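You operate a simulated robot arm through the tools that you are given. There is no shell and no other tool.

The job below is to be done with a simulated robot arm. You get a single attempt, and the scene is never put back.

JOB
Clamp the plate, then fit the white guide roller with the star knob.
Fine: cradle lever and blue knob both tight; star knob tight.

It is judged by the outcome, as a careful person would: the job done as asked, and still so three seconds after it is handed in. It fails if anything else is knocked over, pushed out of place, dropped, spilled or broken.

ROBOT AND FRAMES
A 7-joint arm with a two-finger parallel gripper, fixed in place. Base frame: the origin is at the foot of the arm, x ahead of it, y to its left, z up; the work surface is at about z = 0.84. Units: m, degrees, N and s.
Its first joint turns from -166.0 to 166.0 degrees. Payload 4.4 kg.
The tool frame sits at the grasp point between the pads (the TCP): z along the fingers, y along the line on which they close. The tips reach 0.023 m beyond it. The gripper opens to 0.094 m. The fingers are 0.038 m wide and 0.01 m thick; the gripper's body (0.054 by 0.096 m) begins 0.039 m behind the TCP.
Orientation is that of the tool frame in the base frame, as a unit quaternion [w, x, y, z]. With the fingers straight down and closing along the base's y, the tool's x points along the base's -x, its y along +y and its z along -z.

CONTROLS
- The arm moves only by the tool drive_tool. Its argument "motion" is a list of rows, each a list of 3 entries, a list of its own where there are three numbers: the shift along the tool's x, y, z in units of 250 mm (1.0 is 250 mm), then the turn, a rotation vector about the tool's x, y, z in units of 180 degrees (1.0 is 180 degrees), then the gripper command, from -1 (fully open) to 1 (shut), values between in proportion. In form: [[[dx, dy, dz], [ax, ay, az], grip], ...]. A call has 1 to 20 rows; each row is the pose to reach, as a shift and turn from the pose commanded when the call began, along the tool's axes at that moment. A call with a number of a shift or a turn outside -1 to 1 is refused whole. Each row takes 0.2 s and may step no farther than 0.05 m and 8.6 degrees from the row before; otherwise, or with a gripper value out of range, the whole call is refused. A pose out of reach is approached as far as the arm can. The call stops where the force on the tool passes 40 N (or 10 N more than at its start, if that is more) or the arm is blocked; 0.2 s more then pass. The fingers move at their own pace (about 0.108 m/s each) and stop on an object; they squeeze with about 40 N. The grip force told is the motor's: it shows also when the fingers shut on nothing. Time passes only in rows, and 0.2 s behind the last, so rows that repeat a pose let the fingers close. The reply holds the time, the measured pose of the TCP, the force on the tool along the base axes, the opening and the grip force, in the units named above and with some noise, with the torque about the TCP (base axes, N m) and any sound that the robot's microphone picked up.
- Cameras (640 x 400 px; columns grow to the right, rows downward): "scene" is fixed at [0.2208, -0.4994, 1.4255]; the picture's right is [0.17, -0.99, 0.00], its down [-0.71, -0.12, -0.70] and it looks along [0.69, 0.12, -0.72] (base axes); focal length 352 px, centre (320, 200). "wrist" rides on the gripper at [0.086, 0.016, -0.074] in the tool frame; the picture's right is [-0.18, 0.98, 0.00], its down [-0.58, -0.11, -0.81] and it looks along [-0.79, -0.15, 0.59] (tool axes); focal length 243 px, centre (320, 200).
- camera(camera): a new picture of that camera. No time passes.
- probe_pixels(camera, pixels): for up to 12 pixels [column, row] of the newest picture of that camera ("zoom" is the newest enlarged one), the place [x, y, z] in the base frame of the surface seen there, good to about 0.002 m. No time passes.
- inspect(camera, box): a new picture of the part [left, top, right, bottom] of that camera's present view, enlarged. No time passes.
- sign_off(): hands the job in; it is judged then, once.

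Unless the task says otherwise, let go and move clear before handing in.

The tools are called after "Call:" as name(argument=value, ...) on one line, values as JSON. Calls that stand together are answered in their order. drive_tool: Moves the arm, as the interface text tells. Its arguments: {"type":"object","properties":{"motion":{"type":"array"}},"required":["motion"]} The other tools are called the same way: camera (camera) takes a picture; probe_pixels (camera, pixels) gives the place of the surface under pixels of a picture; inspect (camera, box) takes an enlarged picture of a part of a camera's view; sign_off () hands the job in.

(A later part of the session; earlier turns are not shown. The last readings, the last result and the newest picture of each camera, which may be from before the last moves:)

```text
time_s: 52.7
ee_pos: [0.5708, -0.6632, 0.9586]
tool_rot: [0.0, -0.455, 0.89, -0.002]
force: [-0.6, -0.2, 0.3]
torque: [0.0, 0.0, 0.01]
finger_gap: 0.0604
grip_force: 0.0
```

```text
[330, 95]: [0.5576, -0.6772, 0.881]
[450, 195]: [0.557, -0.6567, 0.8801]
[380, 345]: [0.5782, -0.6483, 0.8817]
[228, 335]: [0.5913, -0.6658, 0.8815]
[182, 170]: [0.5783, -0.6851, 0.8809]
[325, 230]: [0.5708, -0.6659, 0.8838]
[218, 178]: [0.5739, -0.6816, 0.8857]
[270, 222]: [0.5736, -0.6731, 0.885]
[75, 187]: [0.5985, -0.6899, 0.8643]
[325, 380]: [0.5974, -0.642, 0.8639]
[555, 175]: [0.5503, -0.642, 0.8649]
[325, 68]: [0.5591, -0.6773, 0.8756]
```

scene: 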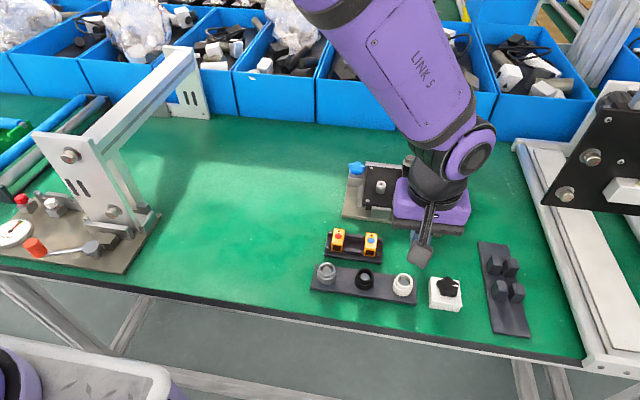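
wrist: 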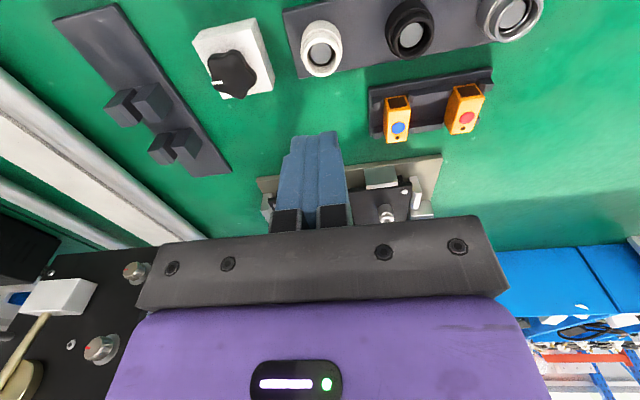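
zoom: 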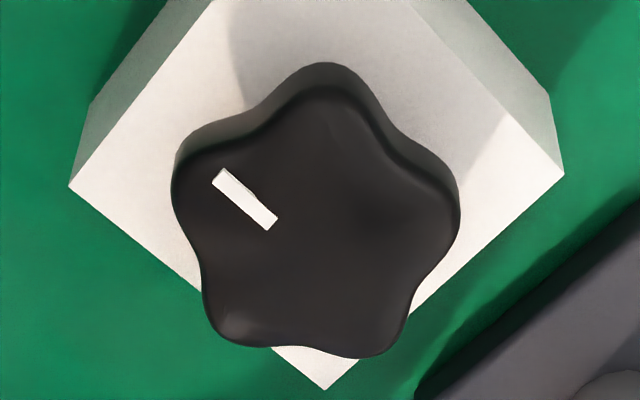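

Knob centre from this view is ≈ (0.5727,-0.6664), so I'll shift ~3.5 mm toward -y, descend to TCP z≈0.8905 (tips 3 mm above the block) and close.

Call:
drive_tool(motion=[[[0.012, -0.008, 0.06], [0, 0, 0], -0.28], [[0.012, -0.008, 0.13], [0, 0, 0], -0.28], [[0.012, -0.008, 0.2], [0, 0, 0], -0.28], [[0.012, -0.008, 0.25], [0, 0, 0], -0.28], [[0.012, -0.008, 0.272], [0, 0, 0], -0.28], [[0.012, -0.008, 0.272], [0, 0, 0], -0.28]])

Call:
inspect(camera="wrist", box=[220, 80, 420, 220])

Call:
inspect(camera="scene", box=[390, 240, 490, 330])

```text
time_s: 54.1
ee_pos: [0.5715, -0.6672, 0.893]
tool_rot: [0.001, -0.454, 0.891, -0.002]
force: [0.0, 0.2, -0.2]
torque: [-0.02, 0.01, 0.02]
finger_gap: 0.06
grip_force: 0.1
```

```text
2.86 times, centred on (320, 150) of wrist
```

zoom: 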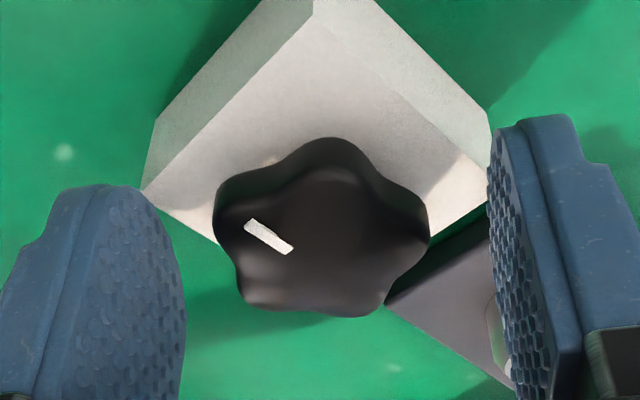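

```text
4.44 times, centred on (440, 285) of scene
```

zoom: 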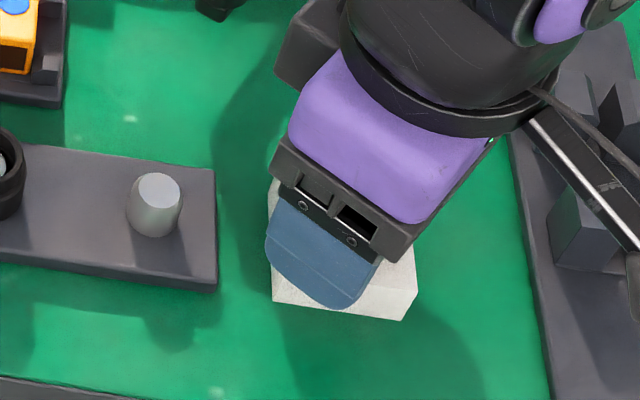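

The knob is centred between the pads. Closing.

Call:
drive_tool(motion=[[[0, 0, 0.004], [0, 0, 0], 0.1], [[0, 0, 0.004], [0, 0, 0], 1], [[0, 0, 0.004], [0, 0, 0], 1]])

Call:
inspect(camera="wrist", box=[220, 80, 420, 220])

```text
time_s: 54.9
ee_pos: [0.5719, -0.6677, 0.891]
tool_rot: [0.001, -0.454, 0.891, -0.002]
force: [-0.4, 0.2, -0.5]
torque: [-0.01, 0.0, -0.03]
finger_gap: 0.0355
grip_force: 39.8
```

```text
2.86 times, centred on (320, 150) of wrist
```

zoom: 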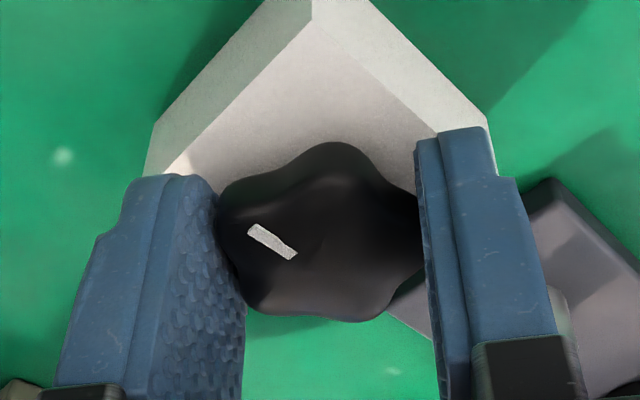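

Gripped (gap 0.0355, no side load). Lifting slowly to see whether it pulls out freely.

Call:
drive_tool(motion=[[[0, 0, -0.006], [0, 0, 0], 1], [[0, 0, -0.012], [0, 0, 0], 1], [[0, 0, -0.018], [0, 0, 0], 1], [[0, 0, -0.024], [0, 0, 0], 1], [[0, 0, -0.032], [0, 0, 0], 1]])

Call:
inspect(camera="wrist", box=[220, 80, 420, 220])

```text
time_s: 56.1
ee_pos: [0.5728, -0.6688, 0.9]
tool_rot: [0.0, -0.454, 0.891, -0.001]
force: [-0.6, -0.8, 1.0]
torque: [-0.01, 0.0, 0.02]
finger_gap: 0.0353
grip_force: 40.1
```

```text
2.86 times, centred on (320, 150) of wrist
```

zoom: 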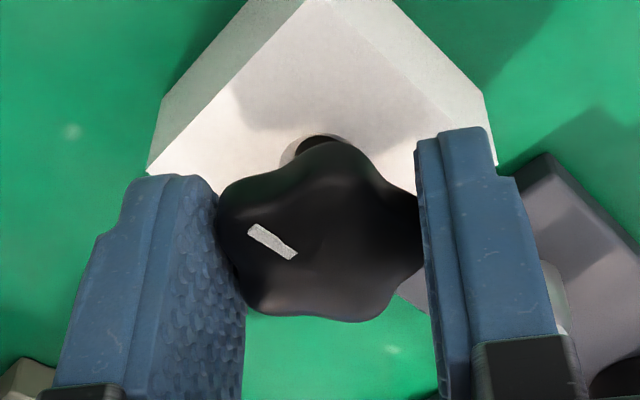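

It pulls out freely (the hole shows at zoom (315,145)). I'll keep lifting gently to z≈0.99.

Call:
drive_tool(motion=[[[0, 0, -0.02], [0, 0, 0], 1], [[0, 0, -0.045], [0, 0, 0], 1], [[0, 0, -0.075], [0, 0, 0], 1], [[0, 0, -0.105], [0, 0, 0], 1], [[0, 0, -0.14], [0, 0, 0], 1], [[0, 0, -0.18], [0, 0, 0], 1], [[0, 0, -0.22], [0, 0, 0], 1], [[0, 0, -0.26], [0, 0, 0], 1], [[0, 0, -0.3], [0, 0, 0], 1], [[0, 0, -0.34], [0, 0, 0], 1], [[0, 0, -0.36], [0, 0, 0], 1], [[0, 0, -0.36], [0, 0, 0], 1]])

Call:
camera(camera="wrist")

Call:
inspect(camera="scene", box=[390, 200, 510, 320])

```text
time_s: 58.7
ee_pos: [0.5725, -0.6682, 0.9881]
tool_rot: [0.001, -0.454, 0.891, -0.001]
force: [-0.5, -0.2, -0.3]
torque: [0.0, 0.02, 0.01]
finger_gap: 0.0354
grip_force: 39.6
```

```text
taken
```

wrist: 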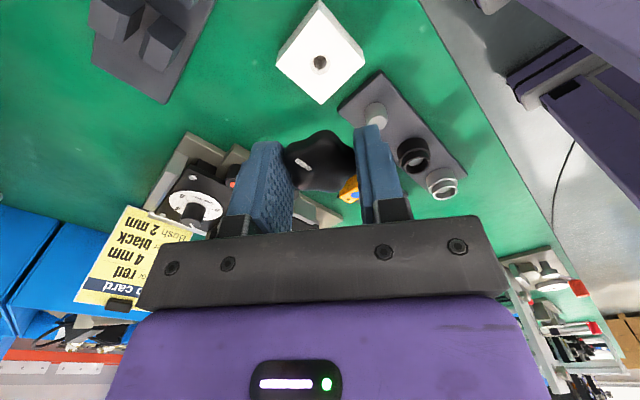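

```text
3.33 times, centred on (450, 260) of scene
```

zoom: 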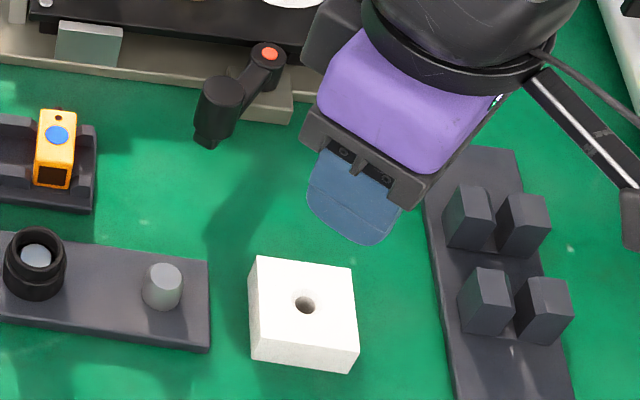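

The knob is held cleanly; block now shows its empty hole at (305,303). The star's asymmetry puts its centre ~2 mm off the TCP, so I'll travel over the post at this height and measure before lowering.

Call:
drive_tool(motion=[[[-0.02, -0.0084, 0], [0, 0, 0], 1], [[-0.06, -0.0251, 0], [0, 0, 0], 1], [[-0.11, -0.046, 0], [0, 0, 0], 1], [[-0.165, -0.069, 0], [0, 0, 0], 1], [[-0.22, -0.0921, 0], [0, 0, 0], 1], [[-0.275, -0.1151, 0], [0, 0, 0], 1], [[-0.33, -0.1381, 0], [0, 0, 0], 1], [[-0.385, -0.1611, 0], [0, 0, 0], 1], [[-0.44, -0.1841, 0], [0, 0, 0], 1], [[-0.495, -0.2071, 0], [0, 0, 0], 1], [[-0.55, -0.2302, 0], [0, 0, 0], 1], [[-0.605, -0.2532, 0], [0, 0, 0], 1], [[-0.66, -0.2762, 0], [0, 0, 0], 1], [[-0.715, -0.2992, 0], [0, 0, 0], 1], [[-0.77, -0.3222, 0], [0, 0, 0], 1], [[-0.825, -0.3452, 0], [0, 0, 0], 1], [[-0.88, -0.3683, 0], [0, 0, 0], 1], [[-0.925, -0.3871, 0], [0, 0, 0], 1], [[-0.952, -0.3984, 0], [0, 0, 0], 1], [[-0.952, -0.3984, 0], [0, 0, 0], 1]])

Call:
camera(camera="wrist")

Call:
inspect(camera="scene", box=[330, 110, 450, 230])

```text
time_s: 62.9
ee_pos: [0.7935, -0.5321, 0.9891]
tool_rot: [0.001, -0.455, 0.89, -0.001]
force: [0.9, 0.7, -1.4]
torque: [-0.02, 0.02, 0.05]
finger_gap: 0.0353
grip_force: 39.8
```

```text
taken
```

wrist: 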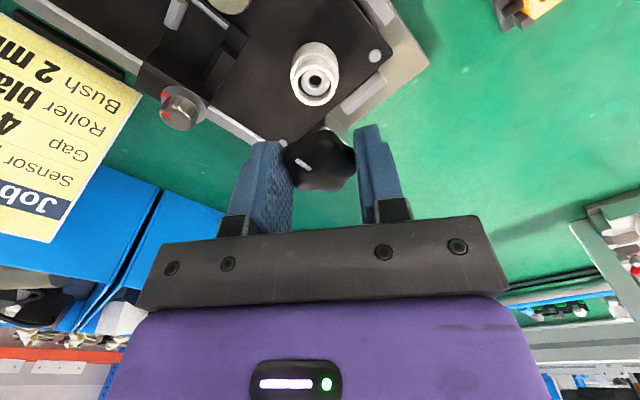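

```text
3.33 times, centred on (390, 170) of scene
```

zoom: 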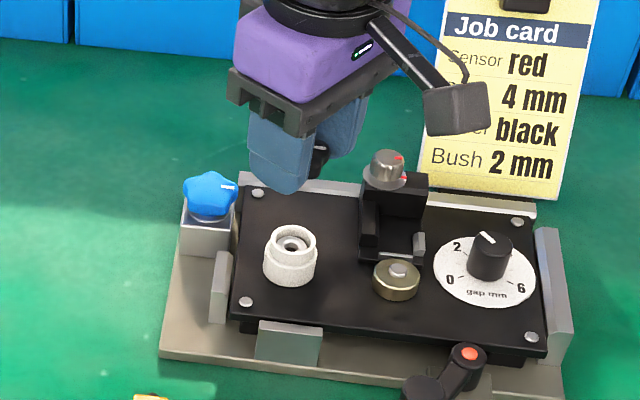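

Both the knob (wrist (318,160)) and the post hole (wrist (316,80)) are visible; I'll enlarge and measure both in one picture.

Call:
inspect(camera="wrist", box=[260, 30, 380, 205])

```text
2.29 times, centred on (320, 118) of wrist
```

zoom: 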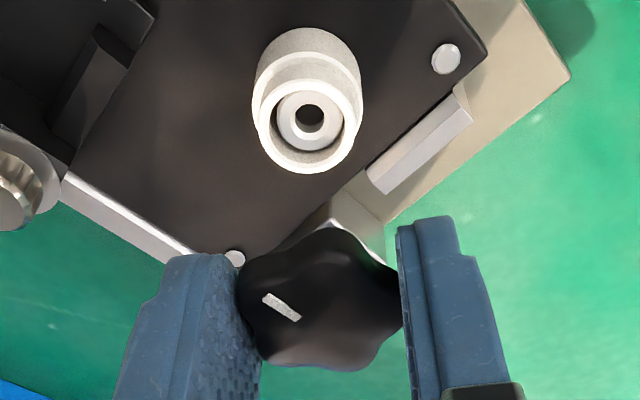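

Call:
probe_pixels(camera="zoom", pixels=[[325, 233], [396, 270], [371, 364], [268, 357], [246, 270], [320, 300], [257, 115], [360, 112], [308, 82], [310, 168], [282, 122], [338, 120]])

Call:
inspect(camera="wrist", box=[295, 55, 345, 105])

```text
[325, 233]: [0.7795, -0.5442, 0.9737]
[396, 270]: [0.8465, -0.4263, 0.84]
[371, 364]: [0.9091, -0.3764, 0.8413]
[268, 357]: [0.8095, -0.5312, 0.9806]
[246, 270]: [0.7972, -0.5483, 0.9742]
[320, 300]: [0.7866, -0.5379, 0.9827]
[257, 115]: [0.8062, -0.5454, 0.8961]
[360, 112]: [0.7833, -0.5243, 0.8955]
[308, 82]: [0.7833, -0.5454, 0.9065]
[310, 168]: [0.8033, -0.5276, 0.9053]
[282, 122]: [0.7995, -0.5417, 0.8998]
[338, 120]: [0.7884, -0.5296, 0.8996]
```

```text
8.00 times, centred on (320, 80) of wrist
```

zoom: 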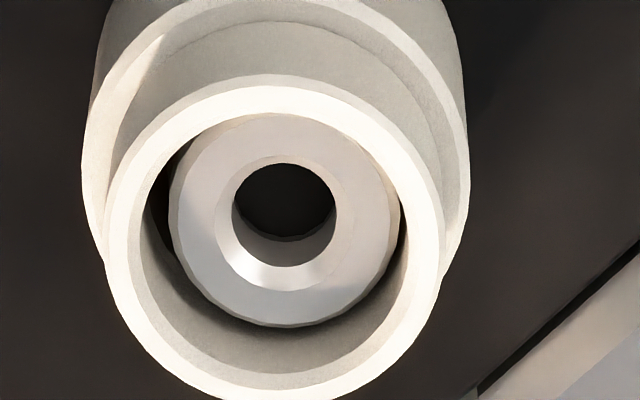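

The post's hole is chamfered and well centred in the roller bore. Probing its annulus for the exact centre, then the knob's lobes.

Call:
probe_pixels(camera="zoom", pixels=[[176, 220], [394, 218], [285, 119], [284, 320], [205, 150], [365, 145], [200, 285], [370, 285], [217, 222], [350, 215], [284, 150], [284, 293]])

Call:
inspect(camera="wrist", box=[280, 120, 360, 200])

```text
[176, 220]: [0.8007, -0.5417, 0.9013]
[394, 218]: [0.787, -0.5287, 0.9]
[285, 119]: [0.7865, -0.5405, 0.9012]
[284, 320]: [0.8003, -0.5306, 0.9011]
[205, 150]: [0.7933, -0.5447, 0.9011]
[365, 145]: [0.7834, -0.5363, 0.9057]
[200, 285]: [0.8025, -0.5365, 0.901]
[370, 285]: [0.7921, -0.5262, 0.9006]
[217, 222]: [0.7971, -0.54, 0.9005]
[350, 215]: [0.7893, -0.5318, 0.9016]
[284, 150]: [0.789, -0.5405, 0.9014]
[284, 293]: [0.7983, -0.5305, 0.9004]
```

```text
5.00 times, centred on (320, 160) of wrist
```

zoom: 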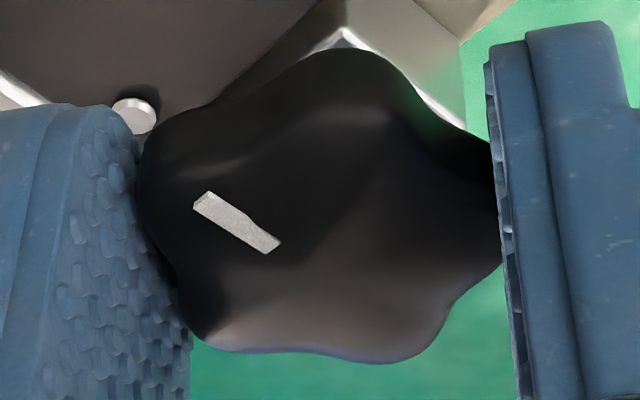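

Post centre by this camera: (0.7935,-0.5355, top 0.901). Now the knob's lobe tips.

Call:
probe_pixels(camera="zoom", pixels=[[350, 60], [350, 100], [485, 190], [485, 230], [405, 352], [210, 338], [155, 165], [150, 210], [204, 200], [270, 244], [320, 220], [440, 270]])

```text
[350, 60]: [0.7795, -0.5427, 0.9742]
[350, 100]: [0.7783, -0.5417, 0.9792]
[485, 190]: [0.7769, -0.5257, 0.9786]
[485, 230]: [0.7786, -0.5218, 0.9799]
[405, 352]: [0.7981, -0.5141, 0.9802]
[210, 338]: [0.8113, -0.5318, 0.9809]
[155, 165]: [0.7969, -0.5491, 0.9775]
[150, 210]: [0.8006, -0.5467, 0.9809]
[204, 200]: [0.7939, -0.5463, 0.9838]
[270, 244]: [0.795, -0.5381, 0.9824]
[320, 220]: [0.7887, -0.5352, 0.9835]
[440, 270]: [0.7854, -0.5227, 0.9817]
```

Knob centre ≈ (0.7928,-0.532), so it must move about (+0.7, -3.5) mm. I'll check the stud from the scene view first.

Call:
inspect(camera="scene", box=[365, 135, 415, 185])

```text
8.00 times, centred on (390, 160) of scene
```

zoom: 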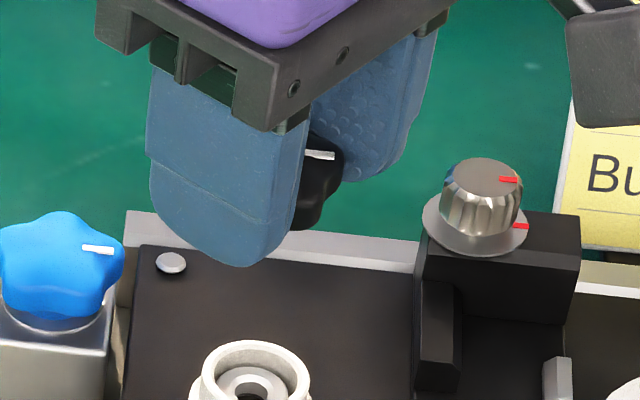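

Stud is hidden, so I'll rely on the lobe centre. Shifting by the measured offset and lowering to z≈0.966 for a second check.

Call:
drive_tool(motion=[[[0.005, -0.0053, 0.01], [0, 0, 0], 1], [[0.0097, -0.0105, 0.03], [0, 0, 0], 1], [[0.0097, -0.0105, 0.06], [0, 0, 0], 1], [[0.0097, -0.0105, 0.08], [0, 0, 0], 1], [[0.0097, -0.0105, 0.092], [0, 0, 0], 1], [[0.0097, -0.0105, 0.092], [0, 0, 0], 1]])

Call:
inspect(camera="wrist", box=[270, 60, 370, 205])

Call:
inspect(camera="wrist", box=[280, 120, 360, 200])

```text
time_s: 64.3
ee_pos: [0.7946, -0.5385, 0.9655]
tool_rot: [0.002, -0.455, 0.891, -0.002]
force: [0.4, 0.0, -0.6]
torque: [-0.02, -0.02, -0.01]
finger_gap: 0.0352
grip_force: 39.9
```

```text
2.76 times, centred on (320, 132) of wrist
```

zoom: 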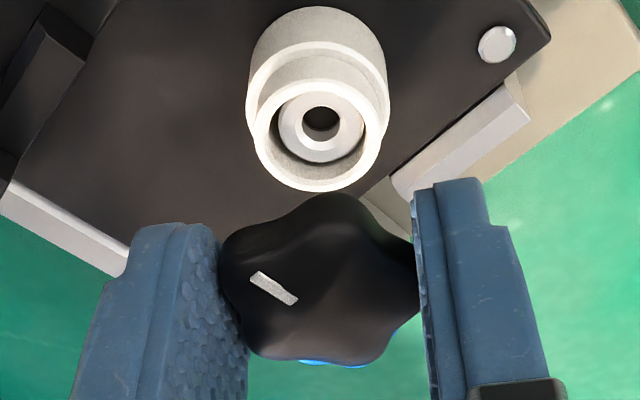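

```text
5.00 times, centred on (320, 160) of wrist
```

zoom: 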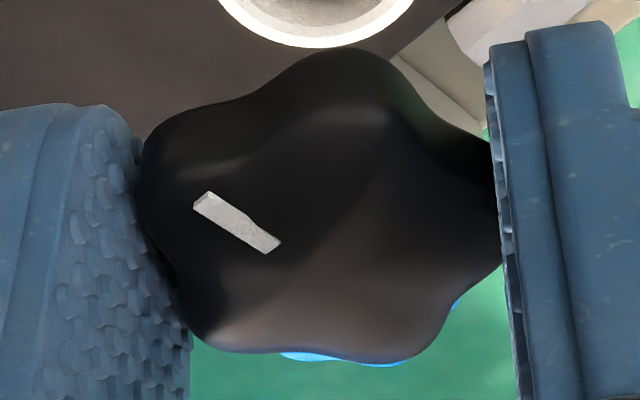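

Call:
probe_pixels(camera="zoom", pixels=[[350, 60], [350, 100], [485, 190], [485, 230], [405, 352], [210, 338], [155, 165], [150, 210], [204, 200], [270, 244], [320, 220], [440, 270]])

Call:
inspect(camera="wrist", box=[295, 75, 345, 135])

```text
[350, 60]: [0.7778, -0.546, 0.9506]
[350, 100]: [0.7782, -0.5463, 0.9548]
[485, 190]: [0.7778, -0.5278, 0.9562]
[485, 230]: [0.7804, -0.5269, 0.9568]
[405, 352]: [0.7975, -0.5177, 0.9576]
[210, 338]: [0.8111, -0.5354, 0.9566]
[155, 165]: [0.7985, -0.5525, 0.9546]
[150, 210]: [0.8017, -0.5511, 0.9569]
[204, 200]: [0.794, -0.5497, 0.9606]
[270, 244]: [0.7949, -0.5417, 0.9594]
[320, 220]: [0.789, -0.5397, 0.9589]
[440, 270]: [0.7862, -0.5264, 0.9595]
```

```text
6.67 times, centred on (320, 105) of wrist
```

zoom: 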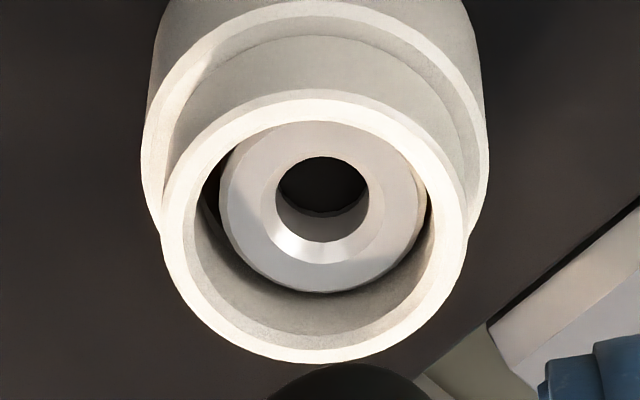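

Call:
probe_pixels(camera="zoom", pixels=[[226, 208], [418, 200], [322, 126], [322, 288], [255, 145], [390, 145], [250, 260], [395, 255], [264, 203], [380, 200], [320, 150], [320, 260]])

```text
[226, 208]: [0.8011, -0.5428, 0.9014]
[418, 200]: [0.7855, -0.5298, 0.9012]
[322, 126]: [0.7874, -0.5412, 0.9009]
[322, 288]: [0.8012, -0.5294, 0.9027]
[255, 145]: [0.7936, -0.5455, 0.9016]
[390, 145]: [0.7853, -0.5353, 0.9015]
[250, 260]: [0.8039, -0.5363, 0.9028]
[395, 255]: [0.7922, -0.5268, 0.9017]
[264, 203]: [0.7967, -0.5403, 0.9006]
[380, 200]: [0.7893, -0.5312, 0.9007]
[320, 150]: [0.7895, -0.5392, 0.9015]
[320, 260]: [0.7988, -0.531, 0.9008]
```

Knob (0.793,-0.5358) and post (0.7937,-0.5357) now agree within a millimetre. I'll lower slowly with the stud toward the hole, watching the force.

Call:
drive_tool(motion=[[[-0.001, -0.001, 0.008], [0, 0, 0], 1], [[-0.001, -0.001, 0.016], [0, 0, 0], 1], [[-0.001, -0.001, 0.024], [0, 0, 0], 1], [[-0.001, -0.001, 0.032], [0, 0, 0], 1], [[-0.001, -0.001, 0.04], [0, 0, 0], 1], [[-0.001, -0.001, 0.048], [0, 0, 0], 1], [[-0.001, -0.001, 0.056], [0, 0, 0], 1]])

Call:
inspect(camera="wrist", box=[270, 60, 370, 205])

Call:
inspect(camera="scene", box=[355, 145, 415, 205])

```text
time_s: 65.9
ee_pos: [0.7942, -0.5376, 0.9515]
tool_rot: [0.002, -0.454, 0.891, -0.001]
force: [0.0, 0.8, 0.0]
torque: [0.03, -0.01, 0.0]
finger_gap: 0.0353
grip_force: 40.2
```

```text
2.76 times, centred on (320, 132) of wrist
```

zoom: 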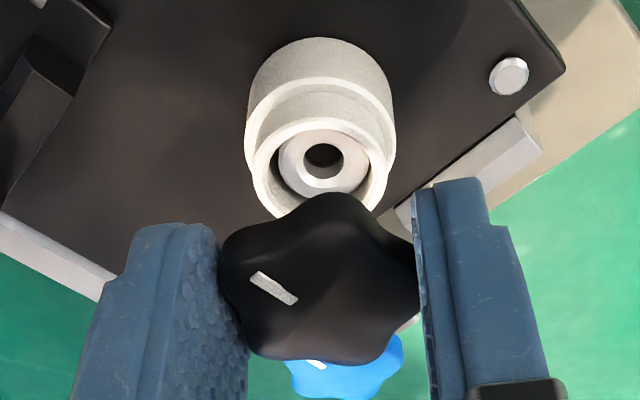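

```text
6.67 times, centred on (385, 175) of scene
```

zoom: 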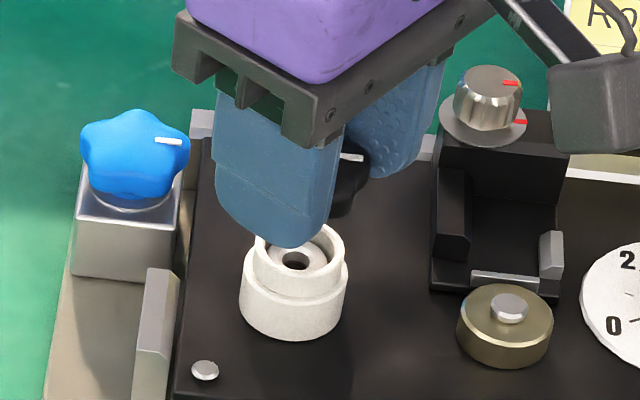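

No contact yet at z 0.9515. Continuing down in 2 mm steps.

Call:
drive_tool(motion=[[[0, 0, 0.008], [0, 0, 0], 1], [[0, 0, 0.016], [0, 0, 0], 1], [[0, 0, 0.024], [0, 0, 0], 1], [[0, 0, 0.032], [0, 0, 0], 1], [[0, 0, 0.04], [0, 0, 0], 1]])

Call:
inspect(camera="wrist", box=[270, 60, 370, 205])

Call:
inspect(camera="scene", box=[355, 145, 415, 205])

```text
time_s: 67.1
ee_pos: [0.7948, -0.5363, 0.9421]
tool_rot: [0.001, -0.454, 0.891, -0.001]
force: [0.9, 0.8, 0.8]
torque: [0.01, 0.02, 0.0]
finger_gap: 0.0352
grip_force: 40.2
```

```text
2.76 times, centred on (320, 132) of wrist
```

zoom: 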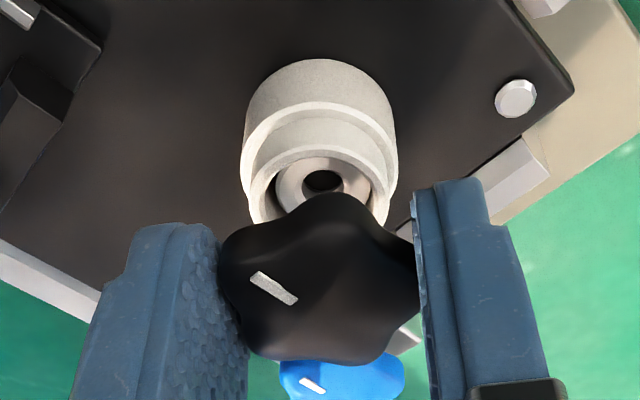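

```text
6.67 times, centred on (385, 175) of scene
```

zoom: 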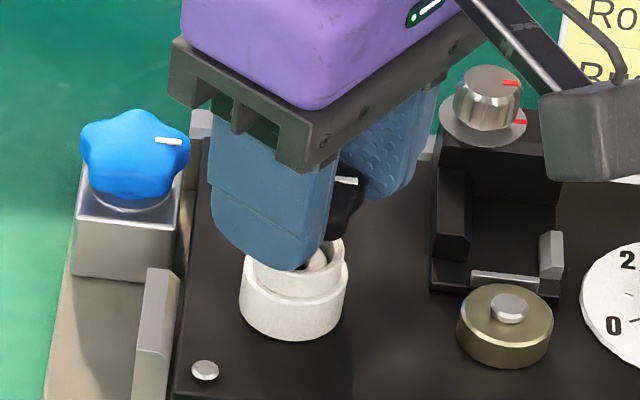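

Still free at z 0.942. Continuing down another 10 mm, force guarded.

Call:
drive_tool(motion=[[[0, 0, 0.006], [0, 0, 0], 1], [[0, 0, 0.012], [0, 0, 0], 1], [[0, 0, 0.018], [0, 0, 0], 1], [[0, 0, 0.024], [0, 0, 0], 1], [[0, 0, 0.03], [0, 0, 0], 1]])

Call:
inspect(camera="wrist", box=[270, 60, 370, 205])

Call:
inspect(camera="scene", box=[355, 145, 415, 205])

```text
time_s: 68.3
ee_pos: [0.7939, -0.5384, 0.9355]
tool_rot: [0.001, -0.454, 0.891, -0.001]
force: [-3.3, -2.3, 4.6]
torque: [-0.06, 0.07, 0.0]
finger_gap: 0.035
grip_force: 39.8
```

```text
2.76 times, centred on (320, 132) of wrist
```

zoom: 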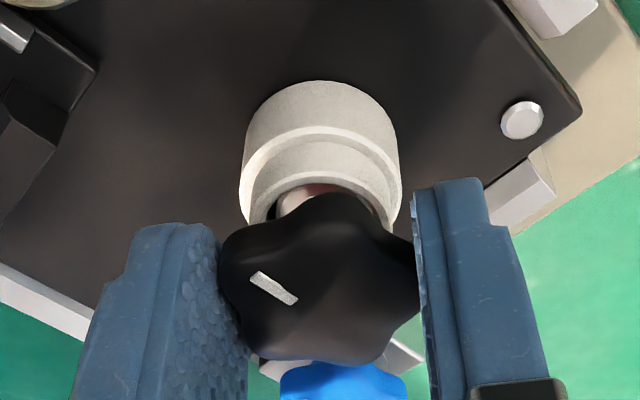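

```text
6.67 times, centred on (385, 175) of scene
```

zoom: 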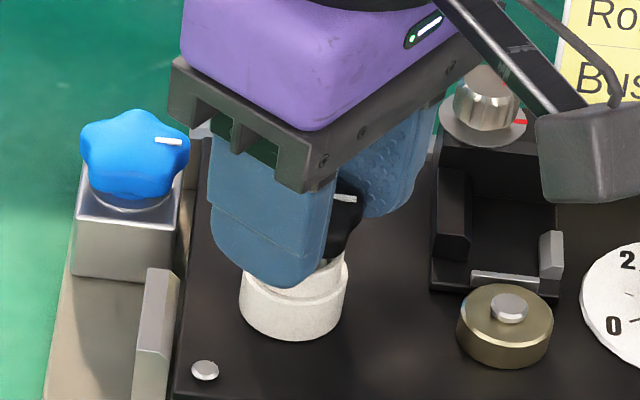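

First light contact (4.6 N up) at z 0.9355, with the stud in or at the hole. I'll press a further 1.5 mm to see whether it is a firm seat.

Call:
drive_tool(motion=[[[0.001, 0, 0.003], [0, 0, 0], 1], [[0.001, 0, 0.006], [0, 0, 0], 1]])

Call:
inspect(camera="scene", box=[365, 165, 405, 205])

```text
time_s: 68.9
ee_pos: [0.7927, -0.5382, 0.9336]
tool_rot: [0.0, -0.454, 0.891, -0.002]
force: [-5.5, -7.1, 0.5]
torque: [-0.08, 0.23, -0.01]
finger_gap: 0.0353
grip_force: 39.8
```

```text
10.00 times, centred on (385, 185) of scene
```

zoom: 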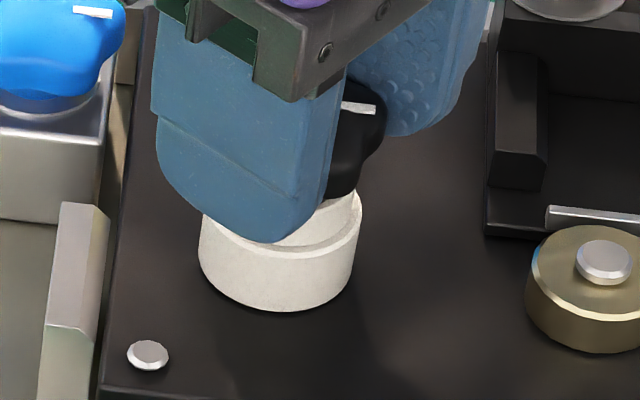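

The upward force vanished and only a ~9 N side load remains: the stud slid past the chamfer into the hole. I'll ease ~0.9 mm along tool x and keep lowering.

Call:
drive_tool(motion=[[[0.002, 0, 0.002], [0, 0, 0], 1], [[0.0037, 0, 0.006], [0, 0, 0], 1], [[0.0037, 0, 0.01], [0, 0, 0], 1], [[0.0037, 0, 0.014], [0, 0, 0], 1]])

Call:
inspect(camera="scene", box=[365, 165, 405, 205])

Call:
inspect(camera="wrist", box=[270, 60, 370, 205])

```text
time_s: 69.9
ee_pos: [0.7934, -0.5388, 0.9309]
tool_rot: [0.002, -0.454, 0.891, -0.003]
force: [-12.0, -5.6, 26.7]
torque: [-0.05, 0.39, -0.01]
finger_gap: 0.0352
grip_force: 39.6
```

```text
10.00 times, centred on (385, 185) of scene
```

zoom: 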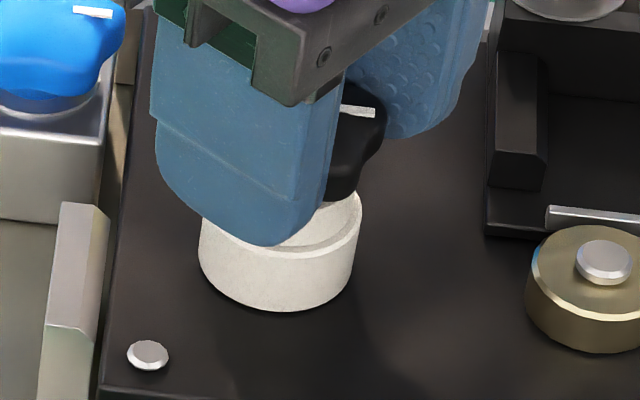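

```text
2.76 times, centred on (320, 132) of wrist
```

zoom: 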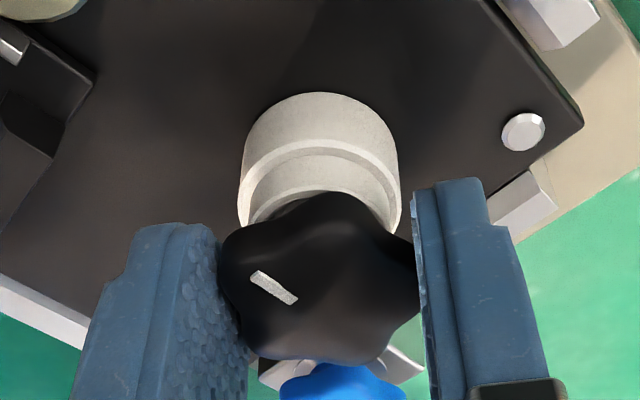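

Now a firm seat: 26.7 N up at z≈0.931, i.e. the stud is at its thread. I'll relieve the side load slightly and start turning clockwise with light downward pressure.

Call:
drive_tool(motion=[[[0.004, 0.002, -0.002], [0, 0, 0.0], 1], [[0.004, 0.002, -0.001], [0, 0, 0.0444], 1], [[0.004, 0.002, -0.001], [0, 0, 0.0889], 1], [[0.004, 0.002, -0.001], [0, 0, 0.1333], 1], [[0.004, 0.002, -0.001], [0, 0, 0.1778], 1]])

Call:
inspect(camera="wrist", box=[270, 60, 370, 205])

```text
time_s: 71.1
ee_pos: [0.792, -0.537, 0.9305]
tool_rot: [0.001, -0.19, 0.982, -0.001]
force: [-7.1, 8.4, 25.9]
torque: [0.15, 0.31, -0.02]
finger_gap: 0.0354
grip_force: 40.3
```

```text
2.76 times, centred on (320, 132) of wrist
```

zoom: 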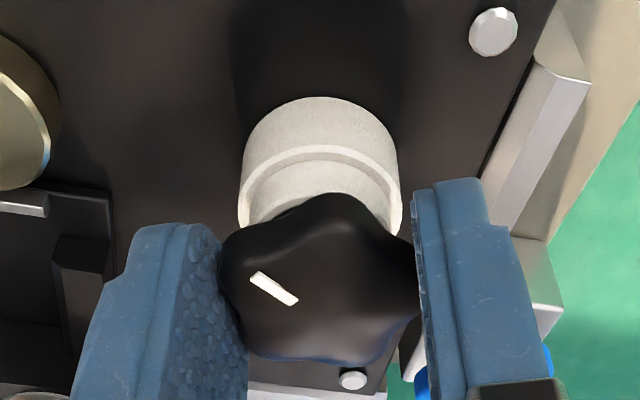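

The knob turns with the fingers without torque yet. I'll continue clockwise 72°, compensating for the knob-centre offset so the stud stays on axis.

Call:
drive_tool(motion=[[[0.0003, 0.0039, 0], [0, 0, 0.0444], 1], [[-0.0007, 0.0037, 0], [0, 0, 0.0889], 1], [[-0.0017, 0.0033, 0], [0, 0, 0.1333], 1], [[-0.0026, 0.0028, 0.0005], [0, 0, 0.1778], 1], [[-0.0035, 0.0022, 0.0005], [0, 0, 0.2222], 1], [[-0.0042, 0.0015, 0.001], [0, 0, 0.2667], 1], [[-0.0049, 0.0007, 0.001], [0, 0, 0.3111], 1], [[-0.0054, -0.0003, 0.0015], [0, 0, 0.3556], 1], [[-0.0058, -0.0013, 0.0015], [0, 0, 0.4], 1]])

Call:
inspect(camera="wrist", box=[270, 60, 370, 205])

```text
time_s: 73.1
ee_pos: [0.7946, -0.5355, 0.9293]
tool_rot: [0.001, 0.423, 0.906, 0.0]
force: [-1.4, 34.0, 2.8]
torque: [0.49, 0.01, -0.01]
finger_gap: 0.0353
grip_force: 40.0
```

```text
2.76 times, centred on (320, 132) of wrist
```

zoom: 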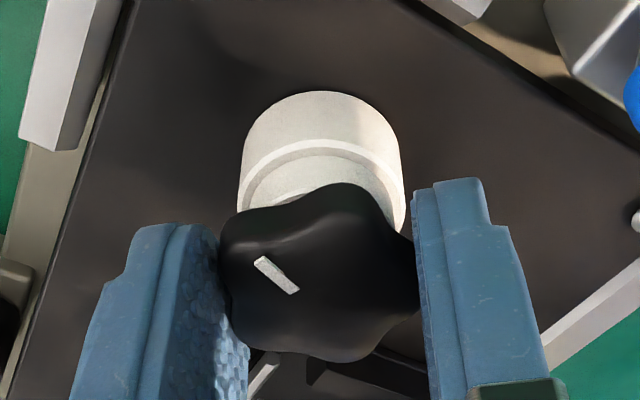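

A 34 N side load built up because the knob sits ~2.8 mm off-centre along tool x in the grip; axial load fell as the knob moved down. I'll open the fingers so the knob centres itself, look, and re-grip centred.

Call:
drive_tool(motion=[[[0, 0, 0], [0, 0, 0], -0.28], [[0, 0, 0], [0, 0, 0], -0.28]])

Call:
inspect(camera="wrist", box=[220, 60, 420, 220])

Call:
inspect(camera="wrist", box=[280, 110, 360, 200])

```text
time_s: 73.7
ee_pos: [0.7942, -0.5404, 0.9308]
tool_rot: [0.002, 0.423, 0.906, -0.001]
force: [0.4, 0.1, 0.9]
torque: [-0.02, -0.01, 0.01]
finger_gap: 0.0603
grip_force: 0.1
```

```text
2.50 times, centred on (320, 140) of wrist
```

zoom: 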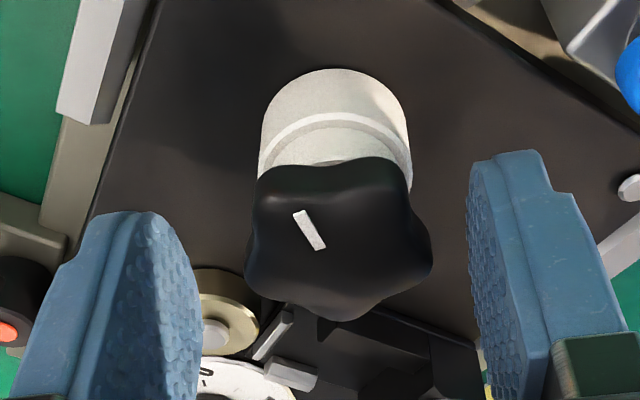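

```text
4.44 times, centred on (320, 155) of wrist
```

zoom: 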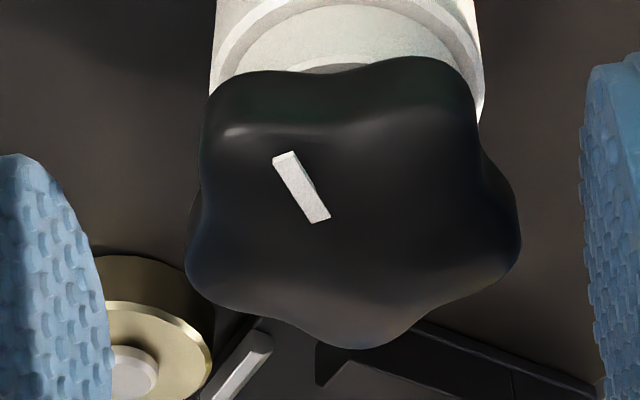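

The knob stays in place in the post. I'll measure its centre and lobes to re-grip it centred.

Call:
probe_pixels(camera="zoom", pixels=[[225, 85], [455, 70], [512, 250], [365, 342], [195, 285], [350, 200], [285, 160], [318, 215], [225, 130], [460, 110], [340, 45], [240, 60]])

Call:
inspect(camera="scene", box=[360, 155, 410, 205])

```text
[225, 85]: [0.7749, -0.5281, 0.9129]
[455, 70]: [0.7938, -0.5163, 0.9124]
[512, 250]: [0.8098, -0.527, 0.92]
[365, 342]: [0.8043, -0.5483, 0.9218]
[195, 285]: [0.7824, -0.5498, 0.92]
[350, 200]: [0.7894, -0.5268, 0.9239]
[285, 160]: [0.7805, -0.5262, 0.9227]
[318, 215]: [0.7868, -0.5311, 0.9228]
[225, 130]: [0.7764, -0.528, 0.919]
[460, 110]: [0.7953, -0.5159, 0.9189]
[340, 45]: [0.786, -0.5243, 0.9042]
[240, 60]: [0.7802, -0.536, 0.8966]
```

```text
8.00 times, centred on (385, 180) of scene
```

zoom: 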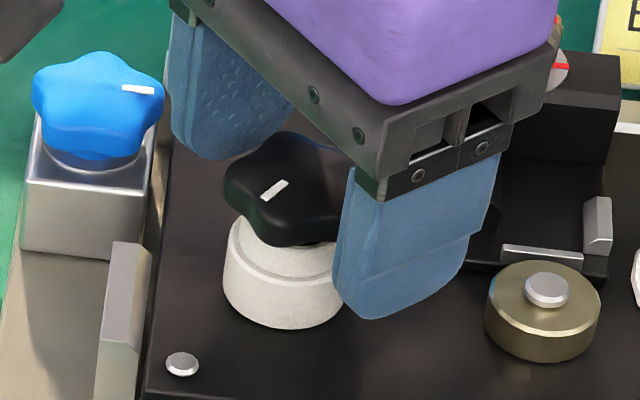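

The knob sits level in the post, lobes at ≈18.7°+72k, and it has already turned ~125°. I'll lift clear with open fingers, rotate back to yaw +72.7° and re-centre for another clockwise stroke.

Call:
drive_tool(motion=[[[0.0185, 0.0103, -0.06], [0, 0, 0], -0.28], [[0.0185, 0.0103, -0.14], [0, 0, 0], -0.28], [[0.0185, 0.0103, -0.2], [0, 0, -0.0454], -0.28], [[0.0185, 0.0103, -0.2], [0, 0, -0.0909], -0.28], [[0.0185, 0.0103, -0.2], [0, 0, -0.1363], -0.28], [[0.0185, 0.0103, -0.2], [0, 0, -0.1818], -0.28], [[0.0185, 0.0103, -0.2], [0, 0, -0.2272], -0.28], [[0.0185, 0.0103, -0.2], [0, 0, -0.2727], -0.28], [[0.0185, 0.0103, -0.2], [0, 0, -0.3181], -0.28], [[0.0185, 0.0103, -0.2], [0, 0, -0.3636], -0.28], [[0.0185, 0.0103, -0.2], [0, 0, -0.409], -0.28], [[0.0185, 0.0103, -0.2], [0, 0, -0.4545], -0.28], [[0.0185, 0.0103, -0.2], [0, 0, -0.4999], -0.28], [[0.0185, 0.0103, -0.2], [0, 0, -0.5454], -0.28], [[0.0185, 0.0103, -0.2], [0, 0, -0.5908], -0.28], [[0.0185, 0.0103, -0.2], [0, 0, -0.6363], -0.28], [[0.0185, 0.0103, -0.2], [0, 0, -0.6817], -0.28], [[0.0185, 0.0103, -0.2], [0, 0, -0.6817], -0.28]])

Call:
inspect(camera="wrist", box=[220, 40, 420, 200])

Call:
inspect(camera="scene", box=[340, 130, 430, 220])

```text
time_s: 77.5
ee_pos: [0.7923, -0.5325, 0.9794]
tool_rot: [0.001, -0.595, 0.804, -0.002]
force: [0.0, 0.1, -0.9]
torque: [-0.01, -0.01, -0.02]
finger_gap: 0.0603
grip_force: 0.0
```

```text
2.50 times, centred on (320, 120) of wrist
```

zoom: 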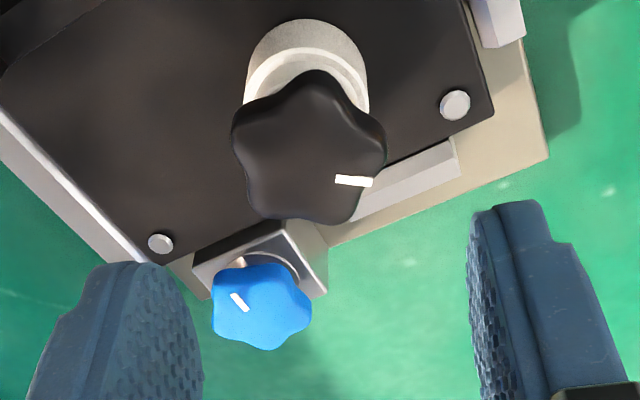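

```text
4.44 times, centred on (385, 175) of scene
```

zoom: 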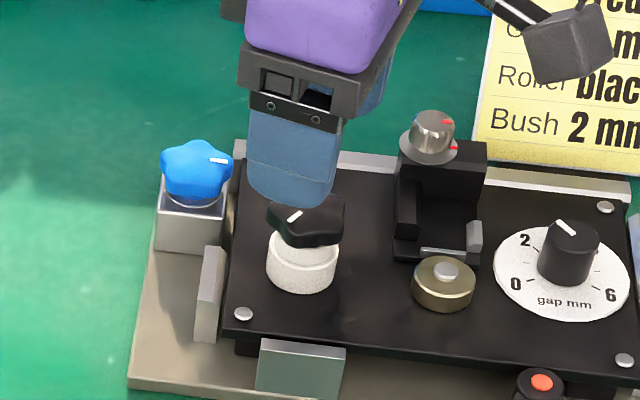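

Yaw is now +73° above the knob. I'll measure the knob's lobe tips here (unobstructed) to centre exactly.

Call:
inspect(camera="wrist", box=[275, 55, 355, 145])

```text
4.44 times, centred on (315, 100) of wrist
```

zoom: 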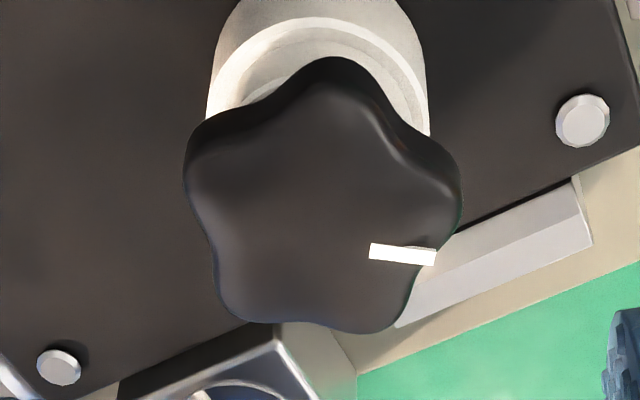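

Call:
probe_pixels(camera="zoom", pixels=[[335, 85], [335, 62], [452, 190], [378, 325], [232, 312], [192, 165], [320, 210], [375, 251], [432, 257], [190, 140], [458, 170], [60, 365]])

```text
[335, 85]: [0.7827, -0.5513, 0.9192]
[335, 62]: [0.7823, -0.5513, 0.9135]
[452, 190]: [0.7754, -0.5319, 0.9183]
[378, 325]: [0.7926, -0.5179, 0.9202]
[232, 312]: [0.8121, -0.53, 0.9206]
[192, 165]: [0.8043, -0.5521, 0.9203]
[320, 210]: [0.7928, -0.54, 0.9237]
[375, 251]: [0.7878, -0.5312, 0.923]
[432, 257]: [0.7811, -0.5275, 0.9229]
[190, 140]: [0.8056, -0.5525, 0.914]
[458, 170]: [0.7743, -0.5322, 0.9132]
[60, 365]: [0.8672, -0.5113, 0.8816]
```

Knob centre ≈ (0.794,-0.5353) after allowing for the camera bias, lobes at ≈19.5°+72k, so the tool y axis (163°) lies on a lobe. I'll take a few stationary readings to average the tool position.

Call:
drive_tool(motion=[[[0, 0, 0], [0, 0, 0], -0.28]])

Call:
drive_tool(motion=[[[0, 0, 0], [0, 0, 0], -0.28]])

Call:
drive_tool(motion=[[[0, 0, 0], [0, 0, 0], -0.28]])

Call:
drive_tool(motion=[[[0, 0, 0], [0, 0, 0], -0.28]])

```text
time_s: 77.9
ee_pos: [0.7936, -0.5312, 0.9795]
tool_rot: [0.0, -0.593, 0.805, -0.002]
force: [-0.2, 0.7, -0.4]
torque: [-0.02, 0.02, 0.0]
finger_gap: 0.0603
grip_force: 0.1
```

```text
time_s: 78.3
ee_pos: [0.7923, -0.5325, 0.9784]
tool_rot: [0.0, -0.593, 0.805, -0.001]
force: [-0.3, -0.5, -0.1]
torque: [0.02, 0.02, 0.04]
finger_gap: 0.0601
grip_force: 0.1
```

```text
time_s: 78.7
ee_pos: [0.7928, -0.5333, 0.9791]
tool_rot: [0.001, -0.595, 0.804, -0.002]
force: [1.2, 0.5, 0.1]
torque: [-0.01, -0.02, 0.0]
finger_gap: 0.0602
grip_force: 0.1
```

```text
time_s: 79.1
ee_pos: [0.7925, -0.5328, 0.9797]
tool_rot: [0.0, -0.594, 0.805, -0.002]
force: [1.0, -0.1, 0.6]
torque: [0.01, 0.03, -0.03]
finger_gap: 0.0601
grip_force: 0.0
```

Averaged TCP = (0.7927,-0.5325,0.979). I'll shift ~2.2 mm along tool x, descend to z≈0.927 and close on the knob.

Call:
drive_tool(motion=[[[0.0087, -0.002, 0.05], [0, 0, 0], -0.28], [[0.0087, -0.002, 0.11], [0, 0, 0], -0.28], [[0.0087, -0.002, 0.17], [0, 0, 0], -0.28], [[0.0087, -0.002, 0.208], [0, 0, 0], -0.28], [[0.0087, -0.002, 0.208], [0, 0, 0], 0.15], [[0.0087, -0.002, 0.208], [0, 0, 0], 1], [[0.0087, -0.002, 0.208], [0, 0, 0], 1]])

Call:
inspect(camera="wrist", box=[220, 80, 420, 220])

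```text
time_s: 80.7
ee_pos: [0.7954, -0.5357, 0.9278]
tool_rot: [0.001, -0.593, 0.805, -0.002]
force: [9.4, -5.9, 0.0]
torque: [-0.04, 0.09, 0.05]
finger_gap: 0.0355
grip_force: 39.8
```

```text
2.86 times, centred on (320, 150) of wrist
```

zoom: 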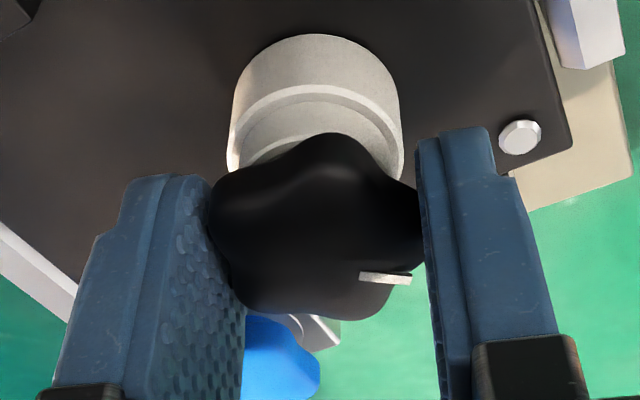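

Aligned grip (gap 0.0355) with ~11 N side load. I'll relieve it by 1 mm and turn clockwise 48° about the knob's own axis.

Call:
drive_tool(motion=[[[-0.0011, -0.0041, 0], [0, 0, 0.0444], 1], [[-0.0021, -0.0043, 0], [0, 0, 0.0889], 1], [[-0.0031, -0.0047, 0.0005], [0, 0, 0.1333], 1], [[-0.004, -0.0052, 0.0005], [0, 0, 0.1778], 1], [[-0.0049, -0.0058, 0.001], [0, 0, 0.2222], 1], [[-0.0056, -0.0065, 0.001], [0, 0, 0.2667], 1]])

Call:
inspect(camera="wrist", box=[220, 80, 420, 220])

```text
time_s: 82.1
ee_pos: [0.7958, -0.5355, 0.9273]
tool_rot: [0.002, -0.213, 0.977, -0.002]
force: [20.0, -18.4, -3.6]
torque: [-0.21, -0.07, -0.01]
finger_gap: 0.0356
grip_force: 40.2
```

```text
2.86 times, centred on (320, 150) of wrist
```

zoom: 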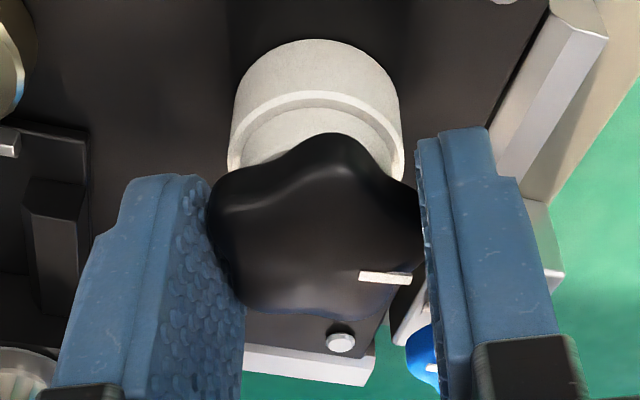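

Torque is still nil; side loads tell me the knob centre is ≈ (+3, -2) mm from the TCP in the tool frame. I'll correct for that and turn on another 48°.

Call:
drive_tool(motion=[[[-0.0041, -0.01, 0], [0, 0, 0], 1], [[-0.0051, -0.0118, 0.0005], [0, 0, 0.0444], 1], [[-0.0058, -0.0137, 0.001], [0, 0, 0.0889], 1], [[-0.0063, -0.0157, 0.001], [0, 0, 0.1333], 1], [[-0.0065, -0.0178, 0.0015], [0, 0, 0.1778], 1], [[-0.0063, -0.0199, 0.0015], [0, 0, 0.2222], 1], [[-0.0059, -0.0218, 0.002], [0, 0, 0.2667], 1]])

Call:
inspect(camera="wrist", box=[220, 80, 420, 220])

```text
time_s: 83.7
ee_pos: [0.7997, -0.5375, 0.9281]
tool_rot: [0.001, 0.202, 0.979, 0.0]
force: [-0.8, 11.1, -0.8]
torque: [0.09, 0.04, 0.56]
finger_gap: 0.0354
grip_force: 40.1
```

```text
2.86 times, centred on (320, 150) of wrist
```

zoom: 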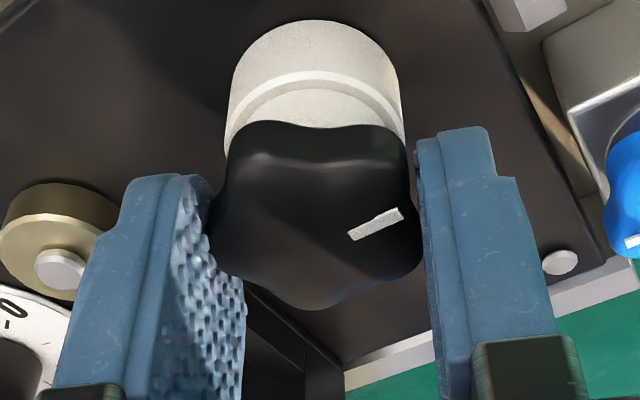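

Torque has risen to 0.56 N m and the star slipped one notch in the pads (tick moved from (385,278) to (375,225)): the knob is getting tight. I'll turn 16° more in this new stable grip to test.

Call:
drive_tool(motion=[[[0, 0, 0], [0, 0, 0.0333], 1], [[0, 0, 0], [0, 0, 0.0667], 1], [[0, 0, 0], [0, 0, 0.0889], 1]])

Call:
inspect(camera="wrist", box=[220, 80, 420, 220])

```text
time_s: 84.5
ee_pos: [0.7978, -0.5384, 0.927]
tool_rot: [0.002, 0.336, 0.942, 0.0]
force: [-0.1, 3.9, -1.0]
torque: [-0.03, -0.05, 0.62]
finger_gap: 0.0352
grip_force: 40.1
```

```text
2.86 times, centred on (320, 150) of wrist
```

zoom: 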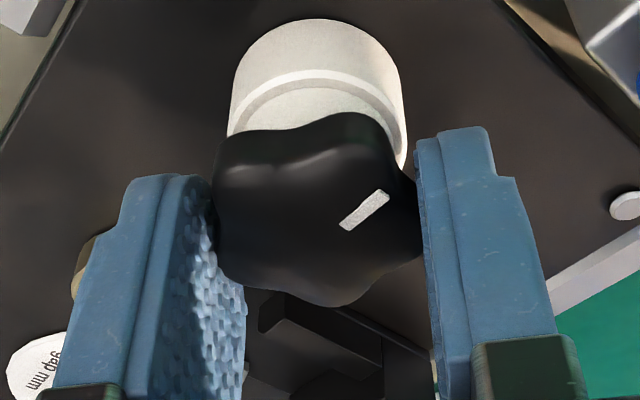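

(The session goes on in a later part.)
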